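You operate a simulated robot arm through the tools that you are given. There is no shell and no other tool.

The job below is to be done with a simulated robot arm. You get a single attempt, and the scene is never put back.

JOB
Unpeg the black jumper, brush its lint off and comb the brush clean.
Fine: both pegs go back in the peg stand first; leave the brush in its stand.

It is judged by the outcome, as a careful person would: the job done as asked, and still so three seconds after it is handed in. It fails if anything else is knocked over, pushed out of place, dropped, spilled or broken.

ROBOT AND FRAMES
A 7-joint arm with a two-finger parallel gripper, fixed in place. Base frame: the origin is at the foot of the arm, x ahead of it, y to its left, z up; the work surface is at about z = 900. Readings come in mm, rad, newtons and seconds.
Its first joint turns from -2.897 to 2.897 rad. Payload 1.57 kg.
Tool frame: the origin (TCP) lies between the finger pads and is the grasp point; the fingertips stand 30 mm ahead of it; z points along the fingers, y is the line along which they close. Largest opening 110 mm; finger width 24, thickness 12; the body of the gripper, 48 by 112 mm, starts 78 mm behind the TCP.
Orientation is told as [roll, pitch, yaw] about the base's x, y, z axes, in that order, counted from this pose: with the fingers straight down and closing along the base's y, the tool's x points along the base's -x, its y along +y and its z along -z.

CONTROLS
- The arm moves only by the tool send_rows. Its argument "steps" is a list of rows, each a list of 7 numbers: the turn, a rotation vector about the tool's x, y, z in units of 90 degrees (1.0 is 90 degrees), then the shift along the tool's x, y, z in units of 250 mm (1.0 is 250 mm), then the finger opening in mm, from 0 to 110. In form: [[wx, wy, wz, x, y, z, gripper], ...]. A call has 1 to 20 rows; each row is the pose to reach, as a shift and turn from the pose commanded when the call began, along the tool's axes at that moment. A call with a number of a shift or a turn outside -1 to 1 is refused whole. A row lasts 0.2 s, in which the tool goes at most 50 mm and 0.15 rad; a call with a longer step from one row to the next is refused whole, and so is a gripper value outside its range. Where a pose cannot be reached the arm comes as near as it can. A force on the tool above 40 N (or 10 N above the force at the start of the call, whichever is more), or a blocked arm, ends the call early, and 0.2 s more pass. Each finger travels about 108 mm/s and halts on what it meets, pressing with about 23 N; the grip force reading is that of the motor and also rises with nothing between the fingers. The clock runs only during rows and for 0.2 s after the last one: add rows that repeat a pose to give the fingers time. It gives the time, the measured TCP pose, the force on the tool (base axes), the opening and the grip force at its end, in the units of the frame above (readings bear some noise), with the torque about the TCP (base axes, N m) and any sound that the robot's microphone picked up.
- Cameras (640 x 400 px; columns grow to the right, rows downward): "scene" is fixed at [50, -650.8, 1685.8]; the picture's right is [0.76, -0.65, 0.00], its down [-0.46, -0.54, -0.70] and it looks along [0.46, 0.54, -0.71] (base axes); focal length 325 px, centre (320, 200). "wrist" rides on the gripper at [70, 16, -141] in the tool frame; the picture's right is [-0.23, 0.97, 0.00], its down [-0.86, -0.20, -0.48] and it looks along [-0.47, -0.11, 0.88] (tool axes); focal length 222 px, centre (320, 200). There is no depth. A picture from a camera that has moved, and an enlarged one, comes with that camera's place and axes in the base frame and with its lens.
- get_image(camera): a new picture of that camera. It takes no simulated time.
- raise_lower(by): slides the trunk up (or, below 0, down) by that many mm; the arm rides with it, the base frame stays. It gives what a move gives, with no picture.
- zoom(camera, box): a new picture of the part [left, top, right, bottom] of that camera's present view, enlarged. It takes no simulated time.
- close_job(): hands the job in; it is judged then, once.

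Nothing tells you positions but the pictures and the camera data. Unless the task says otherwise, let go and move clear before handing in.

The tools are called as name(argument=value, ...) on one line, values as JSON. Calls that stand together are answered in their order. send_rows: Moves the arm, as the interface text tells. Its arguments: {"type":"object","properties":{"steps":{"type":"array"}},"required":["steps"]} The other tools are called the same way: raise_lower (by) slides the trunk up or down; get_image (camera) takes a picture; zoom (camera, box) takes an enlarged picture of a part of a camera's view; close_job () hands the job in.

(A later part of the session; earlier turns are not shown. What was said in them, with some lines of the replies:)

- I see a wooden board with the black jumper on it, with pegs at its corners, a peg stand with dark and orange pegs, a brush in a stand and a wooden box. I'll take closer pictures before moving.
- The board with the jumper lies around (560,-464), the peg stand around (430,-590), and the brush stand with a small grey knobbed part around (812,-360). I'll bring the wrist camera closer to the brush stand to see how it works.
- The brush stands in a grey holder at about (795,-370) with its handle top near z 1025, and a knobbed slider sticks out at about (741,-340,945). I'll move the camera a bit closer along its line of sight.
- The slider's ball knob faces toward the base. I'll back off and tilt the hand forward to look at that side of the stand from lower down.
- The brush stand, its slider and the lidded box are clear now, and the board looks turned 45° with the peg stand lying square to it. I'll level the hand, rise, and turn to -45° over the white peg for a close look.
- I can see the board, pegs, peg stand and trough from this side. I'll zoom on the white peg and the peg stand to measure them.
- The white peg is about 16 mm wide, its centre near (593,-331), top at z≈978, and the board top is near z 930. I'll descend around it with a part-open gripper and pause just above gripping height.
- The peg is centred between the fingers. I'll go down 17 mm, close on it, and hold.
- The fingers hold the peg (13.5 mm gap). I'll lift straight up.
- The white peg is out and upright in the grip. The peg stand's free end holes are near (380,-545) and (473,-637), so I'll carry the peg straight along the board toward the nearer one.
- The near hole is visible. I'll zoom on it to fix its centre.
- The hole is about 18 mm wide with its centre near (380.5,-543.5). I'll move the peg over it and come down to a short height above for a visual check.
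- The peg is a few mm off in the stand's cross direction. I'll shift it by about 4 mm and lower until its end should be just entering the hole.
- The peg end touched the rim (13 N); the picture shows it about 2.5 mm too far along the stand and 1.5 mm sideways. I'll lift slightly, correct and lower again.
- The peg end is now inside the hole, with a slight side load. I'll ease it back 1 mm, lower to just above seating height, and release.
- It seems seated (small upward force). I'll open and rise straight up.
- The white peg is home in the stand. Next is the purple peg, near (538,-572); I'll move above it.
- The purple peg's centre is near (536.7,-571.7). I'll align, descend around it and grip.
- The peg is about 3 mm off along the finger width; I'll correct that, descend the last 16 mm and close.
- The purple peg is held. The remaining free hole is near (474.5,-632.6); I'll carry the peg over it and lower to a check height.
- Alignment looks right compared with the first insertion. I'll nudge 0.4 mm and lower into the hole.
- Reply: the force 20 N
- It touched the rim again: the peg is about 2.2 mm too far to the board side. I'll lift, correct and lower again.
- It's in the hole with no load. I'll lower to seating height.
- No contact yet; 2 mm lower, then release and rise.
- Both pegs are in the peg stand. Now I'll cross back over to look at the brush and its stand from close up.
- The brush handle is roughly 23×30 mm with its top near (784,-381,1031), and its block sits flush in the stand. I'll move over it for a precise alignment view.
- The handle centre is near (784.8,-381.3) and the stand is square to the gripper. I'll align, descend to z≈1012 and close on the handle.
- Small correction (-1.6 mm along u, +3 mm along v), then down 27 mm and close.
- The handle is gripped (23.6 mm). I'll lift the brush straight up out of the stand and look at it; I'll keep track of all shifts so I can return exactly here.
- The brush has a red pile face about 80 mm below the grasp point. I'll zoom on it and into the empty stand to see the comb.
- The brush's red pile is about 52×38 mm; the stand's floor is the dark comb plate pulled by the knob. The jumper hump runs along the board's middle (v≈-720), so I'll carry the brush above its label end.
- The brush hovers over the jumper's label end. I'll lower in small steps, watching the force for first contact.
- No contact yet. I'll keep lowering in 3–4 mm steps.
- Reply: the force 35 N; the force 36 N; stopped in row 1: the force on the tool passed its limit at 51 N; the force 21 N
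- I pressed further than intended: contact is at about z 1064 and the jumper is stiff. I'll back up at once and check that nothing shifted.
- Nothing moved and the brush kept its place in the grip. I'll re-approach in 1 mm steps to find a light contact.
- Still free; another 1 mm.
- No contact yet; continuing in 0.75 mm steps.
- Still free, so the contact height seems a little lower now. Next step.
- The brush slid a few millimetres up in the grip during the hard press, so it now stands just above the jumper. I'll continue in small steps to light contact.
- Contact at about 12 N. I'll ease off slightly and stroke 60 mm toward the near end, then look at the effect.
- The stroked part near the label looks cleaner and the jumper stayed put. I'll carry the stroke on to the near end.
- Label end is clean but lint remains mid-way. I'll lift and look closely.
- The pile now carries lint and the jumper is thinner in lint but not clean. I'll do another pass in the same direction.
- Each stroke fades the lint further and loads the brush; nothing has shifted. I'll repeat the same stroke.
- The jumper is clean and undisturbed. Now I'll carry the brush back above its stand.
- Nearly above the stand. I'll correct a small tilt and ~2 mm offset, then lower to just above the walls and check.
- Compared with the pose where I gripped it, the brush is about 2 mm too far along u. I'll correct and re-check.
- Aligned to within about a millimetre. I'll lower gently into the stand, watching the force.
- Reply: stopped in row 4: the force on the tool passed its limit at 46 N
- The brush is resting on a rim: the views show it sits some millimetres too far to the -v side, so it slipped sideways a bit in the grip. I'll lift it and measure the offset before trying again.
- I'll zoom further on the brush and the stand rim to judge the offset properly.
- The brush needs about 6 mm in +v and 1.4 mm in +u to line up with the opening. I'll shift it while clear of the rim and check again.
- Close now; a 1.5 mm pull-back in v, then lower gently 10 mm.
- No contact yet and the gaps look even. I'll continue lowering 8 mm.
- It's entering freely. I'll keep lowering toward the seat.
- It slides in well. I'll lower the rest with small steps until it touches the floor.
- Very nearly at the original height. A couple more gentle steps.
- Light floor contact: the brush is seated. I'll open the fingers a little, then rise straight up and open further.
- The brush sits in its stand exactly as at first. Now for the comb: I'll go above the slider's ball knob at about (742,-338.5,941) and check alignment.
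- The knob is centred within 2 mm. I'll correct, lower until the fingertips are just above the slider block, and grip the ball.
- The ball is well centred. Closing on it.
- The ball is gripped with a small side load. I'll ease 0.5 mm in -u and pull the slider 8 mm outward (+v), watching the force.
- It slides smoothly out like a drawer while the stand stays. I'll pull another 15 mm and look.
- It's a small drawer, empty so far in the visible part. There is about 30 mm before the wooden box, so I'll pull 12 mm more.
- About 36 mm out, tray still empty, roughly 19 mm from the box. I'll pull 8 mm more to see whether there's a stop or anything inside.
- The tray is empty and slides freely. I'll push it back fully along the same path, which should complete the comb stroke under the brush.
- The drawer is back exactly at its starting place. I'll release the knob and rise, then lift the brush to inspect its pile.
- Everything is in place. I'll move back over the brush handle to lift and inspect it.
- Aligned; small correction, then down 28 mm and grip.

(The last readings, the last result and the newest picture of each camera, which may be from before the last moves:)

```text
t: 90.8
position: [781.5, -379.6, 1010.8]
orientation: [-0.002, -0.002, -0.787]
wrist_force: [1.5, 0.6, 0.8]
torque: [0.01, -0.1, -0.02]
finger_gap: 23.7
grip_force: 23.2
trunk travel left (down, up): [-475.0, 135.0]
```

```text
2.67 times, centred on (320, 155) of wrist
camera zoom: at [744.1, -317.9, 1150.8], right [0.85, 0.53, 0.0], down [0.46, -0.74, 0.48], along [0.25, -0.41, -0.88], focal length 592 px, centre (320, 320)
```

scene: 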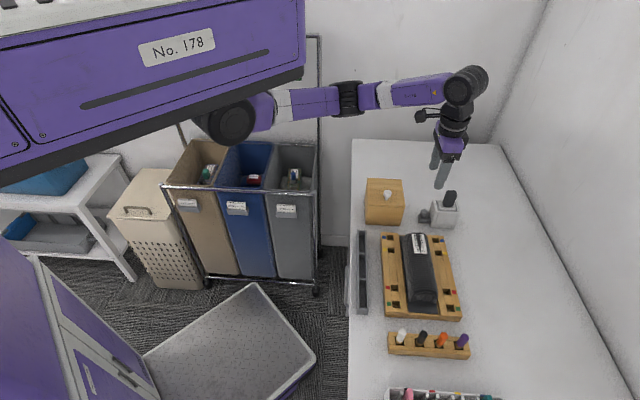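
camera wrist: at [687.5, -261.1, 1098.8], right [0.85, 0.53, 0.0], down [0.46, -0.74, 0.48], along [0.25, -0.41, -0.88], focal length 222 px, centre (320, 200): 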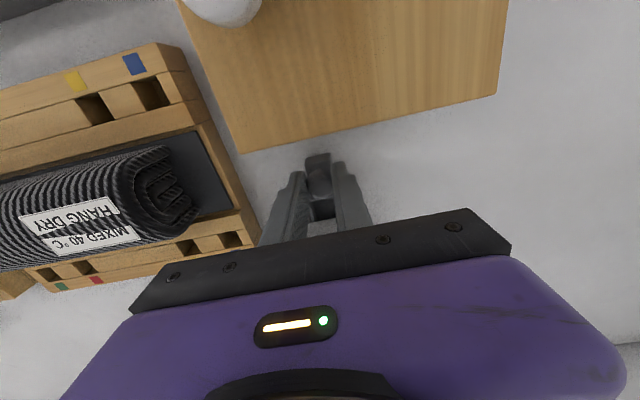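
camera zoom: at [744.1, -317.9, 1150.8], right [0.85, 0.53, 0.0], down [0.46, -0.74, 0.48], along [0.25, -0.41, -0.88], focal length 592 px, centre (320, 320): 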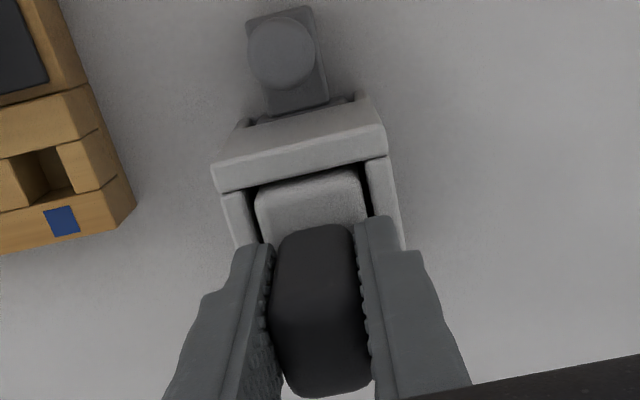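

Gripped. I'll lift 70 mm straight up and look at the pile.

send_rows(steps=[[0, 0, 0, 0, 0, -0.04, 15], [0, 0, 0, 0, 0, -0.12, 15], [0, 0, 0, 0, 0, -0.2, 15], [0, 0, 0, 0, 0, -0.28, 15], [0, 0, 0, 0, 0, -0.28, 15]])

zoom(camera="scene", box=[425, 175, 475, 225])

zoom(camera="wrist", box=[290, 90, 370, 160])

```text
t: 92.0
position: [781.9, -377.4, 1080.8]
orientation: [-0.002, -0.003, -0.786]
wrist_force: [-0.1, -0.5, -0.8]
torque: [-0.05, 0.0, 0.02]
finger_gap: 23.6
grip_force: 23.0
trunk travel left (down, up): [-475.0, 135.0]
```

```text
8.00 times, centred on (450, 200) of scene
camera zoom: at [50.0, -650.8, 1685.8], right [0.76, -0.65, 0.0], down [-0.46, -0.54, -0.7], along [0.46, 0.54, -0.71], focal length 2602 px, centre (-720, 200)
```

zoom: 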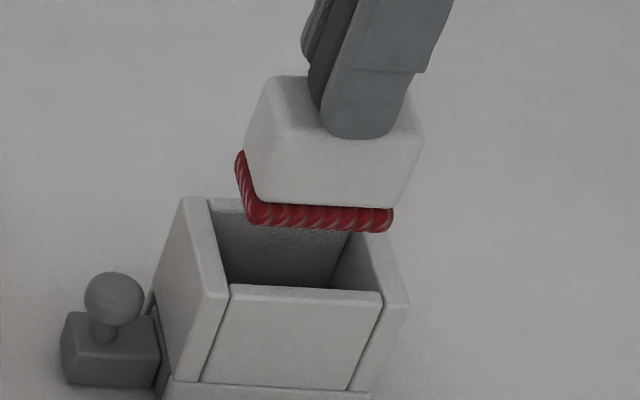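

```text
5.71 times, centred on (330, 125) of wrist
camera zoom: at [744.5, -316.0, 1220.5], right [0.85, 0.53, 0.0], down [0.46, -0.74, 0.48], along [0.25, -0.41, -0.88], focal length 1269 px, centre (263, 629)
```

zoom: 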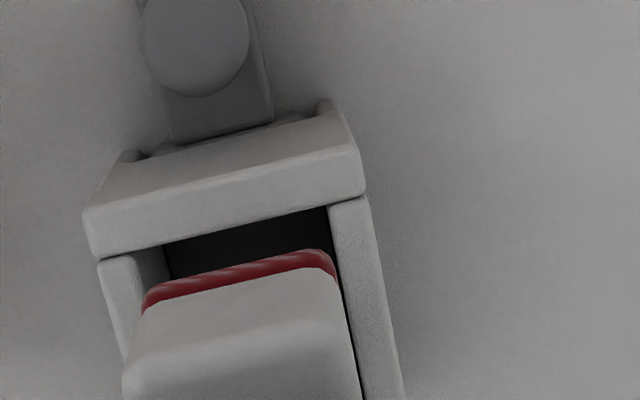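

The pile is clean red again, so the comb worked. I'll set the brush back: lower to just above the rim with a small correction and check.

send_rows(steps=[[0, 0, 0, -0.003, -0.005, 0.0, 15], [0, 0, 0, -0.003, -0.005, 0.04, 15], [0, 0, 0, -0.003, -0.005, 0.08, 15], [0, 0, 0, -0.003, -0.005, 0.08, 15]])

zoom(camera="scene", box=[425, 185, 475, 235])

zoom(camera="wrist", box=[290, 90, 370, 160])

```text
t: 93.0
position: [781.7, -379.5, 1060.9]
orientation: [-0.002, -0.004, -0.788]
wrist_force: [-0.9, -0.3, -1.2]
torque: [0.01, 0.04, -0.01]
finger_gap: 24.0
grip_force: 23.4
trunk travel left (down, up): [-475.0, 135.0]
```

```text
8.00 times, centred on (450, 210) of scene
camera zoom: at [50.0, -650.8, 1685.8], right [0.76, -0.65, 0.0], down [-0.46, -0.54, -0.7], along [0.46, 0.54, -0.71], focal length 2602 px, centre (-720, 120)
```

zoom: 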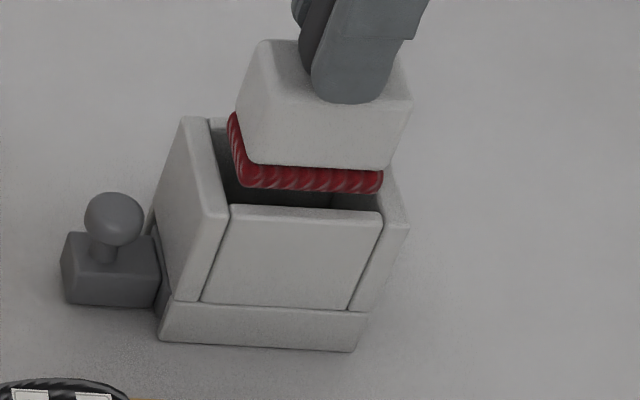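

```text
5.71 times, centred on (330, 125) of wrist
camera zoom: at [744.0, -318.7, 1200.8], right [0.85, 0.53, 0.0], down [0.46, -0.74, 0.48], along [0.25, -0.41, -0.88], focal length 1269 px, centre (263, 629)
```

zoom: 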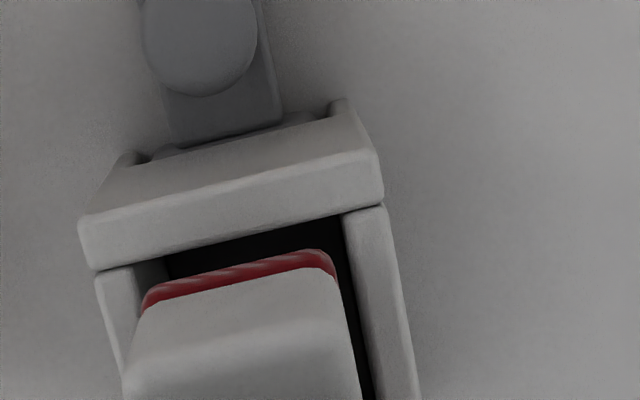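

Needs about 1 mm in +v and 1.5 mm in +u; then I'll lower slowly.

send_rows(steps=[[0, 0, 0, 0.004, 0.006, 0.0, 15], [0, 0, 0, 0.004, 0.006, 0.012, 15], [0, 0, 0, 0.004, 0.006, 0.024, 15], [0, 0, 0, 0.004, 0.006, 0.036, 15], [0, 0, 0, 0.004, 0.006, 0.036, 15]])

zoom(camera="scene", box=[425, 185, 475, 235])

zoom(camera="wrist", box=[290, 90, 370, 160])

```text
t: 94.2
position: [781.1, -378.3, 1052.2]
orientation: [-0.003, -0.001, -0.788]
wrist_force: [0.3, 0.9, -1.2]
torque: [-0.01, 0.02, 0.01]
finger_gap: 23.8
grip_force: 23.3
trunk travel left (down, up): [-475.0, 135.0]
```

```text
8.00 times, centred on (450, 210) of scene
camera zoom: at [50.0, -650.8, 1685.8], right [0.76, -0.65, 0.0], down [-0.46, -0.54, -0.7], along [0.46, 0.54, -0.71], focal length 2602 px, centre (-720, 120)
```

zoom: 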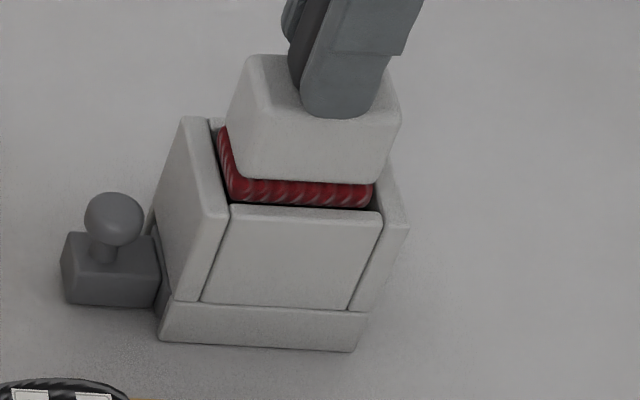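

```text
5.71 times, centred on (330, 125) of wrist
camera zoom: at [743.8, -317.1, 1192.2], right [0.85, 0.53, 0.0], down [0.46, -0.74, 0.48], along [0.25, -0.41, -0.88], focal length 1269 px, centre (263, 629)
```

zoom: 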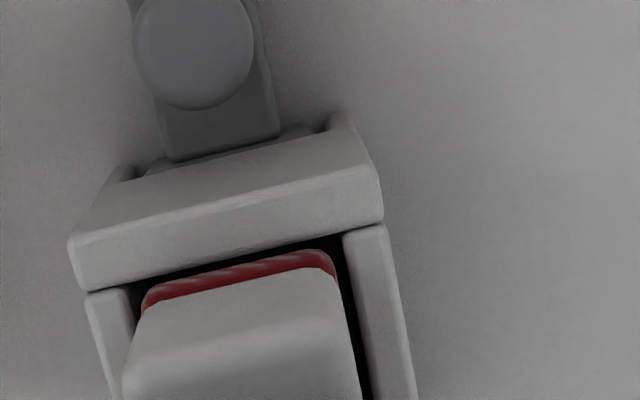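

It's just entering, no force. A 0.8 mm ease in -v and continue down.

send_rows(steps=[[0, 0, 0, -0.003, 0, 0.01, 15], [0, 0, 0, -0.003, 0, 0.025, 15], [0, 0, 0, -0.003, 0, 0.04, 15], [0, 0, 0, -0.003, 0, 0.04, 15]])

send_rows(steps=[[0, 0, 0, 0, 0, 0.02, 15], [0, 0, 0, 0, 0, 0.04, 15], [0, 0, 0, 0, 0, 0.06, 15], [0, 0, 0, 0, 0, 0.08, 15], [0, 0, 0, 0, 0, 0.08, 15]])

```text
t: 95.2
position: [782.2, -378.3, 1043.1]
orientation: [-0.002, -0.002, -0.788]
wrist_force: [-0.1, 1.1, -0.6]
torque: [0.0, -0.01, -0.01]
finger_gap: 23.6
grip_force: 23.2
trunk travel left (down, up): [-475.0, 135.0]
```

```text
t: 96.4
position: [782.3, -379.1, 1022.8]
orientation: [-0.002, 0.0, -0.786]
wrist_force: [0.1, 0.2, -0.8]
torque: [0.0, -0.04, -0.02]
finger_gap: 23.7
grip_force: 23.1
trunk travel left (down, up): [-475.0, 135.0]
```

Sliding in freely. About 11 mm remain to the seat; I'll lower 9 mm.

send_rows(steps=[[0, 0, 0, 0, 0, 0.016, 15], [0, 0, 0, 0, 0, 0.03, 15], [0, 0, 0, 0, 0, 0.037, 15], [0, 0, 0, 0, 0, 0.037, 15]])

send_rows(steps=[[0, 0, 0, 0, 0, 0.004, 15], [0, 0, 0, 0, 0, 0.006, 15], [0, 0, 0, 0, 0, 0.006, 15]])

```text
t: 97.4
position: [781.8, -378.0, 1011.9]
orientation: [-0.001, -0.001, -0.787]
wrist_force: [-0.1, 0.4, -2.1]
torque: [0.0, 0.04, 0.01]
finger_gap: 23.8
grip_force: 22.6
trunk travel left (down, up): [-475.0, 135.0]
```

```text
t: 98.2
position: [783.9, -378.6, 1012.4]
orientation: [-0.002, -0.002, -0.788]
wrist_force: [0.7, -0.2, -1.7]
torque: [0.01, 0.0, 0.02]
finger_gap: 23.8
grip_force: 22.9
trunk travel left (down, up): [-475.0, 135.0]
```

No floor contact yet; 1 mm more.

send_rows(steps=[[0, 0, 0, 0, 0, 0.004, 15], [0, 0, 0, 0, 0, 0.004, 15]])

```text
t: 98.8
position: [781.6, -378.0, 1010.8]
orientation: [-0.001, -0.002, -0.787]
wrist_force: [-0.4, 0.6, -1.3]
torque: [0.01, 0.0, -0.01]
finger_gap: 23.7
grip_force: 23.0
trunk travel left (down, up): [-475.0, 135.0]
```

send_rows(steps=[[0, 0, 0, 0, 0, 0.004, 15], [0, 0, 0, 0, 0, 0.004, 15]])

zoom(camera="scene", box=[425, 185, 475, 235])

```text
t: 99.4
position: [782.2, -379.5, 1010.9]
orientation: [-0.002, -0.003, -0.786]
wrist_force: [-0.2, 1.3, 7.4]
torque: [0.23, 0.08, 0.03]
finger_gap: 23.8
grip_force: 22.7
trunk travel left (down, up): [-475.0, 135.0]
```

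```text
8.00 times, centred on (450, 210) of scene
camera zoom: at [50.0, -650.8, 1685.8], right [0.76, -0.65, 0.0], down [-0.46, -0.54, -0.7], along [0.46, 0.54, -0.71], focal length 2602 px, centre (-720, 120)
```

zoom: 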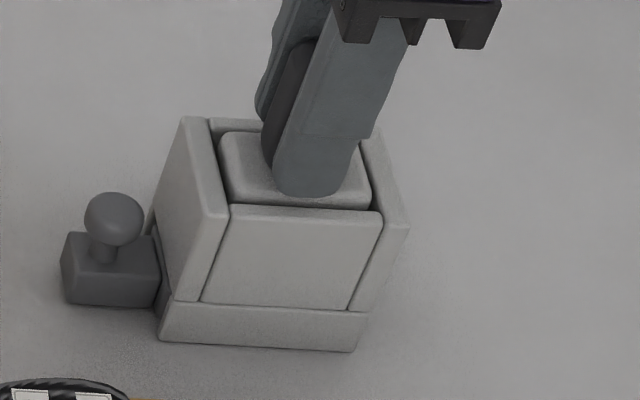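

Seated with light floor contact. Releasing and moving clear.

send_rows(steps=[[0, 0, 0, 0, 0, 0, 30], [0, 0, 0, 0, 0, 0, 40], [0, 0, 0, 0, 0, 0, 40], [0, 0, 0, 0, 0, -0.06, 40], [0, 0, 0, 0, 0, -0.2, 60], [0, 0, 0, 0, 0, -0.38, 60], [0, 0, 0, 0, 0, -0.56, 60], [0, 0, 0, 0, 0, -0.74, 60], [0, 0, 0, 0, 0, -0.9, 60], [0, 0, 0, 0, 0, -0.9, 60]])

get_image(camera="scene")

get_image(camera="wrist")

zoom(camera="scene", box=[370, 160, 490, 260])

zoom(camera="scene", box=[370, 225, 480, 365])

```text
t: 101.6
position: [780.6, -376.4, 1235.3]
orientation: [-0.001, -0.002, -0.788]
wrist_force: [0.5, -0.1, 0.5]
torque: [0.01, -0.03, 0.01]
finger_gap: 60.0
grip_force: 0.1
trunk travel left (down, up): [-475.0, 135.0]
```

```text
taken
```

scene: 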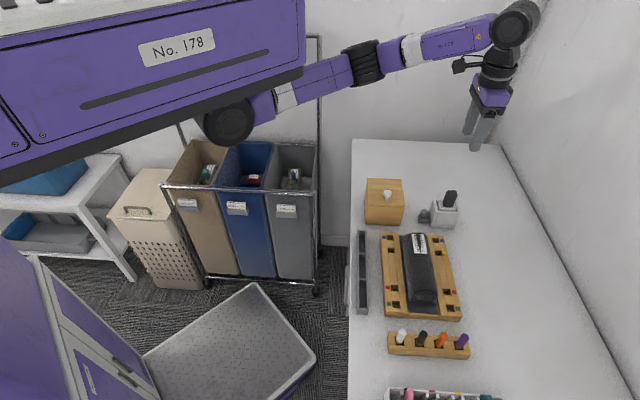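

```text
taken
camera wrist: at [743.2, -314.7, 1375.3], right [0.85, 0.53, 0.0], down [0.46, -0.74, 0.48], along [0.25, -0.41, -0.88], focal length 222 px, centre (320, 200)
```

wrist: 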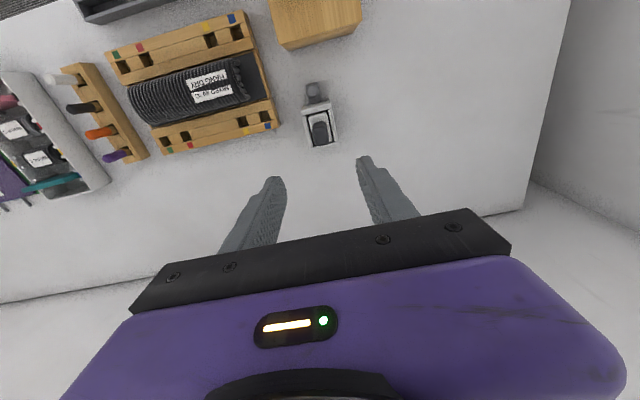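

```text
4.00 times, centred on (430, 210) of scene
camera zoom: at [50.0, -650.8, 1685.8], right [0.76, -0.65, 0.0], down [-0.46, -0.54, -0.7], along [0.46, 0.54, -0.71], focal length 1301 px, centre (-120, 160)
```

zoom: 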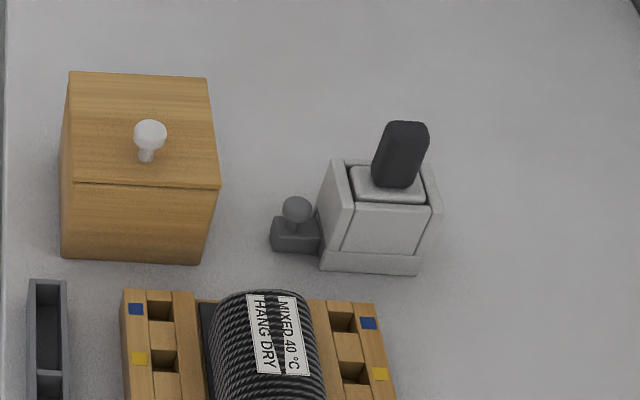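

```text
2.86 times, centred on (425, 295) of scene
camera zoom: at [50.0, -650.8, 1685.8], right [0.76, -0.65, 0.0], down [-0.46, -0.54, -0.7], along [0.46, 0.54, -0.71], focal length 929 px, centre (20, -71)
```

zoom: 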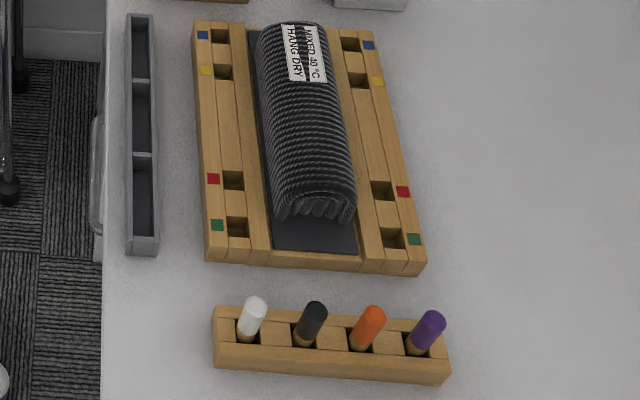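

Everything is in place; one last close look at the jumper's far side for leftover lint.

zoom(camera="wrist", box=[100, 30, 290, 160])

zoom(camera="scene", box=[390, 225, 450, 310])

```text
3.08 times, centred on (195, 95) of wrist
camera zoom: at [743.2, -314.7, 1375.3], right [0.85, 0.53, 0.0], down [0.46, -0.74, 0.48], along [0.25, -0.41, -0.88], focal length 684 px, centre (705, 523)
```

zoom: 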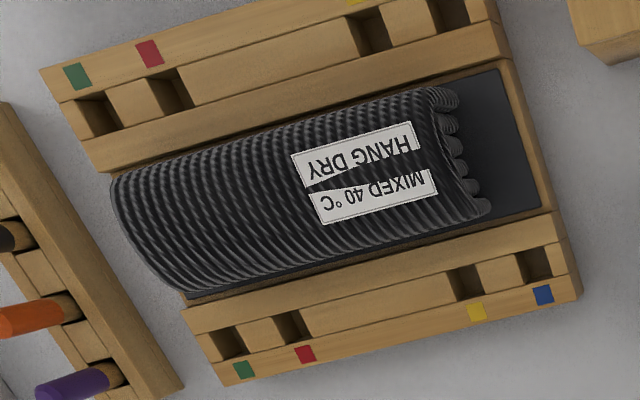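

```text
4.71 times, centred on (420, 268) of scene
camera zoom: at [50.0, -650.8, 1685.8], right [0.76, -0.65, 0.0], down [-0.46, -0.54, -0.7], along [0.46, 0.54, -0.71], focal length 1530 px, centre (-151, -118)
```

zoom: 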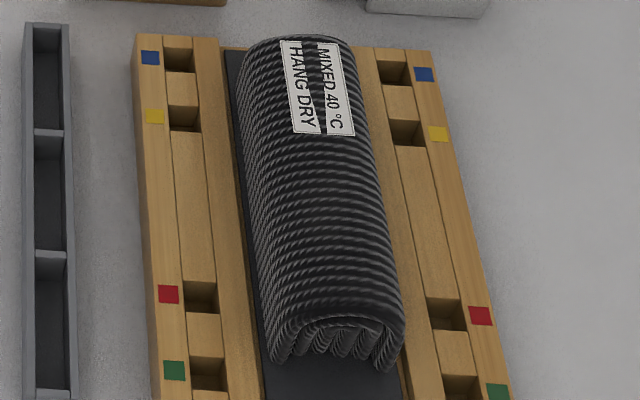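

The jumper shows no lint from any side I can see and is still in place on its board. Both pegs are in the peg stand, and the combed brush is seated in its holder with the drawer closed. The arm is clear, so I'm handing in.

close_job()

```text
The job is handed in.
```

The jumper is unpegged, brushed free of lint and still in its place on the board. I've handed the job in; no verdict has come back.

- **Pegs:** the white and purple pegs went into the two empty holes of the peg stand before any brushing.
- **Jumper:** it took three strokes from the label end. No lint shows in the last pictures from either camera.
- **Brush:** I put it in its stand and combed it by pulling the knobbed drawer out and pushing it back in. I then lifted it to check that the pile was clean red again and set it back. The drawer is closed.

Three things went less smoothly:
- **Pressing too hard:** on the first approach I pressed the brush onto the jumper until the force limit stopped the arm. The brush slid a few millimetres in the grip, but the jumper and board didn't move.
- **Brush on the rim:** when I first returned the brush it landed on the rim of its stand, which also tripped the force limit. I realigned it and it went in freely.
- **Pegs on the rim:** each peg also touched the rim of its hole once before going in.

Nothing was knocked over, and everything else looks where it was at the start.
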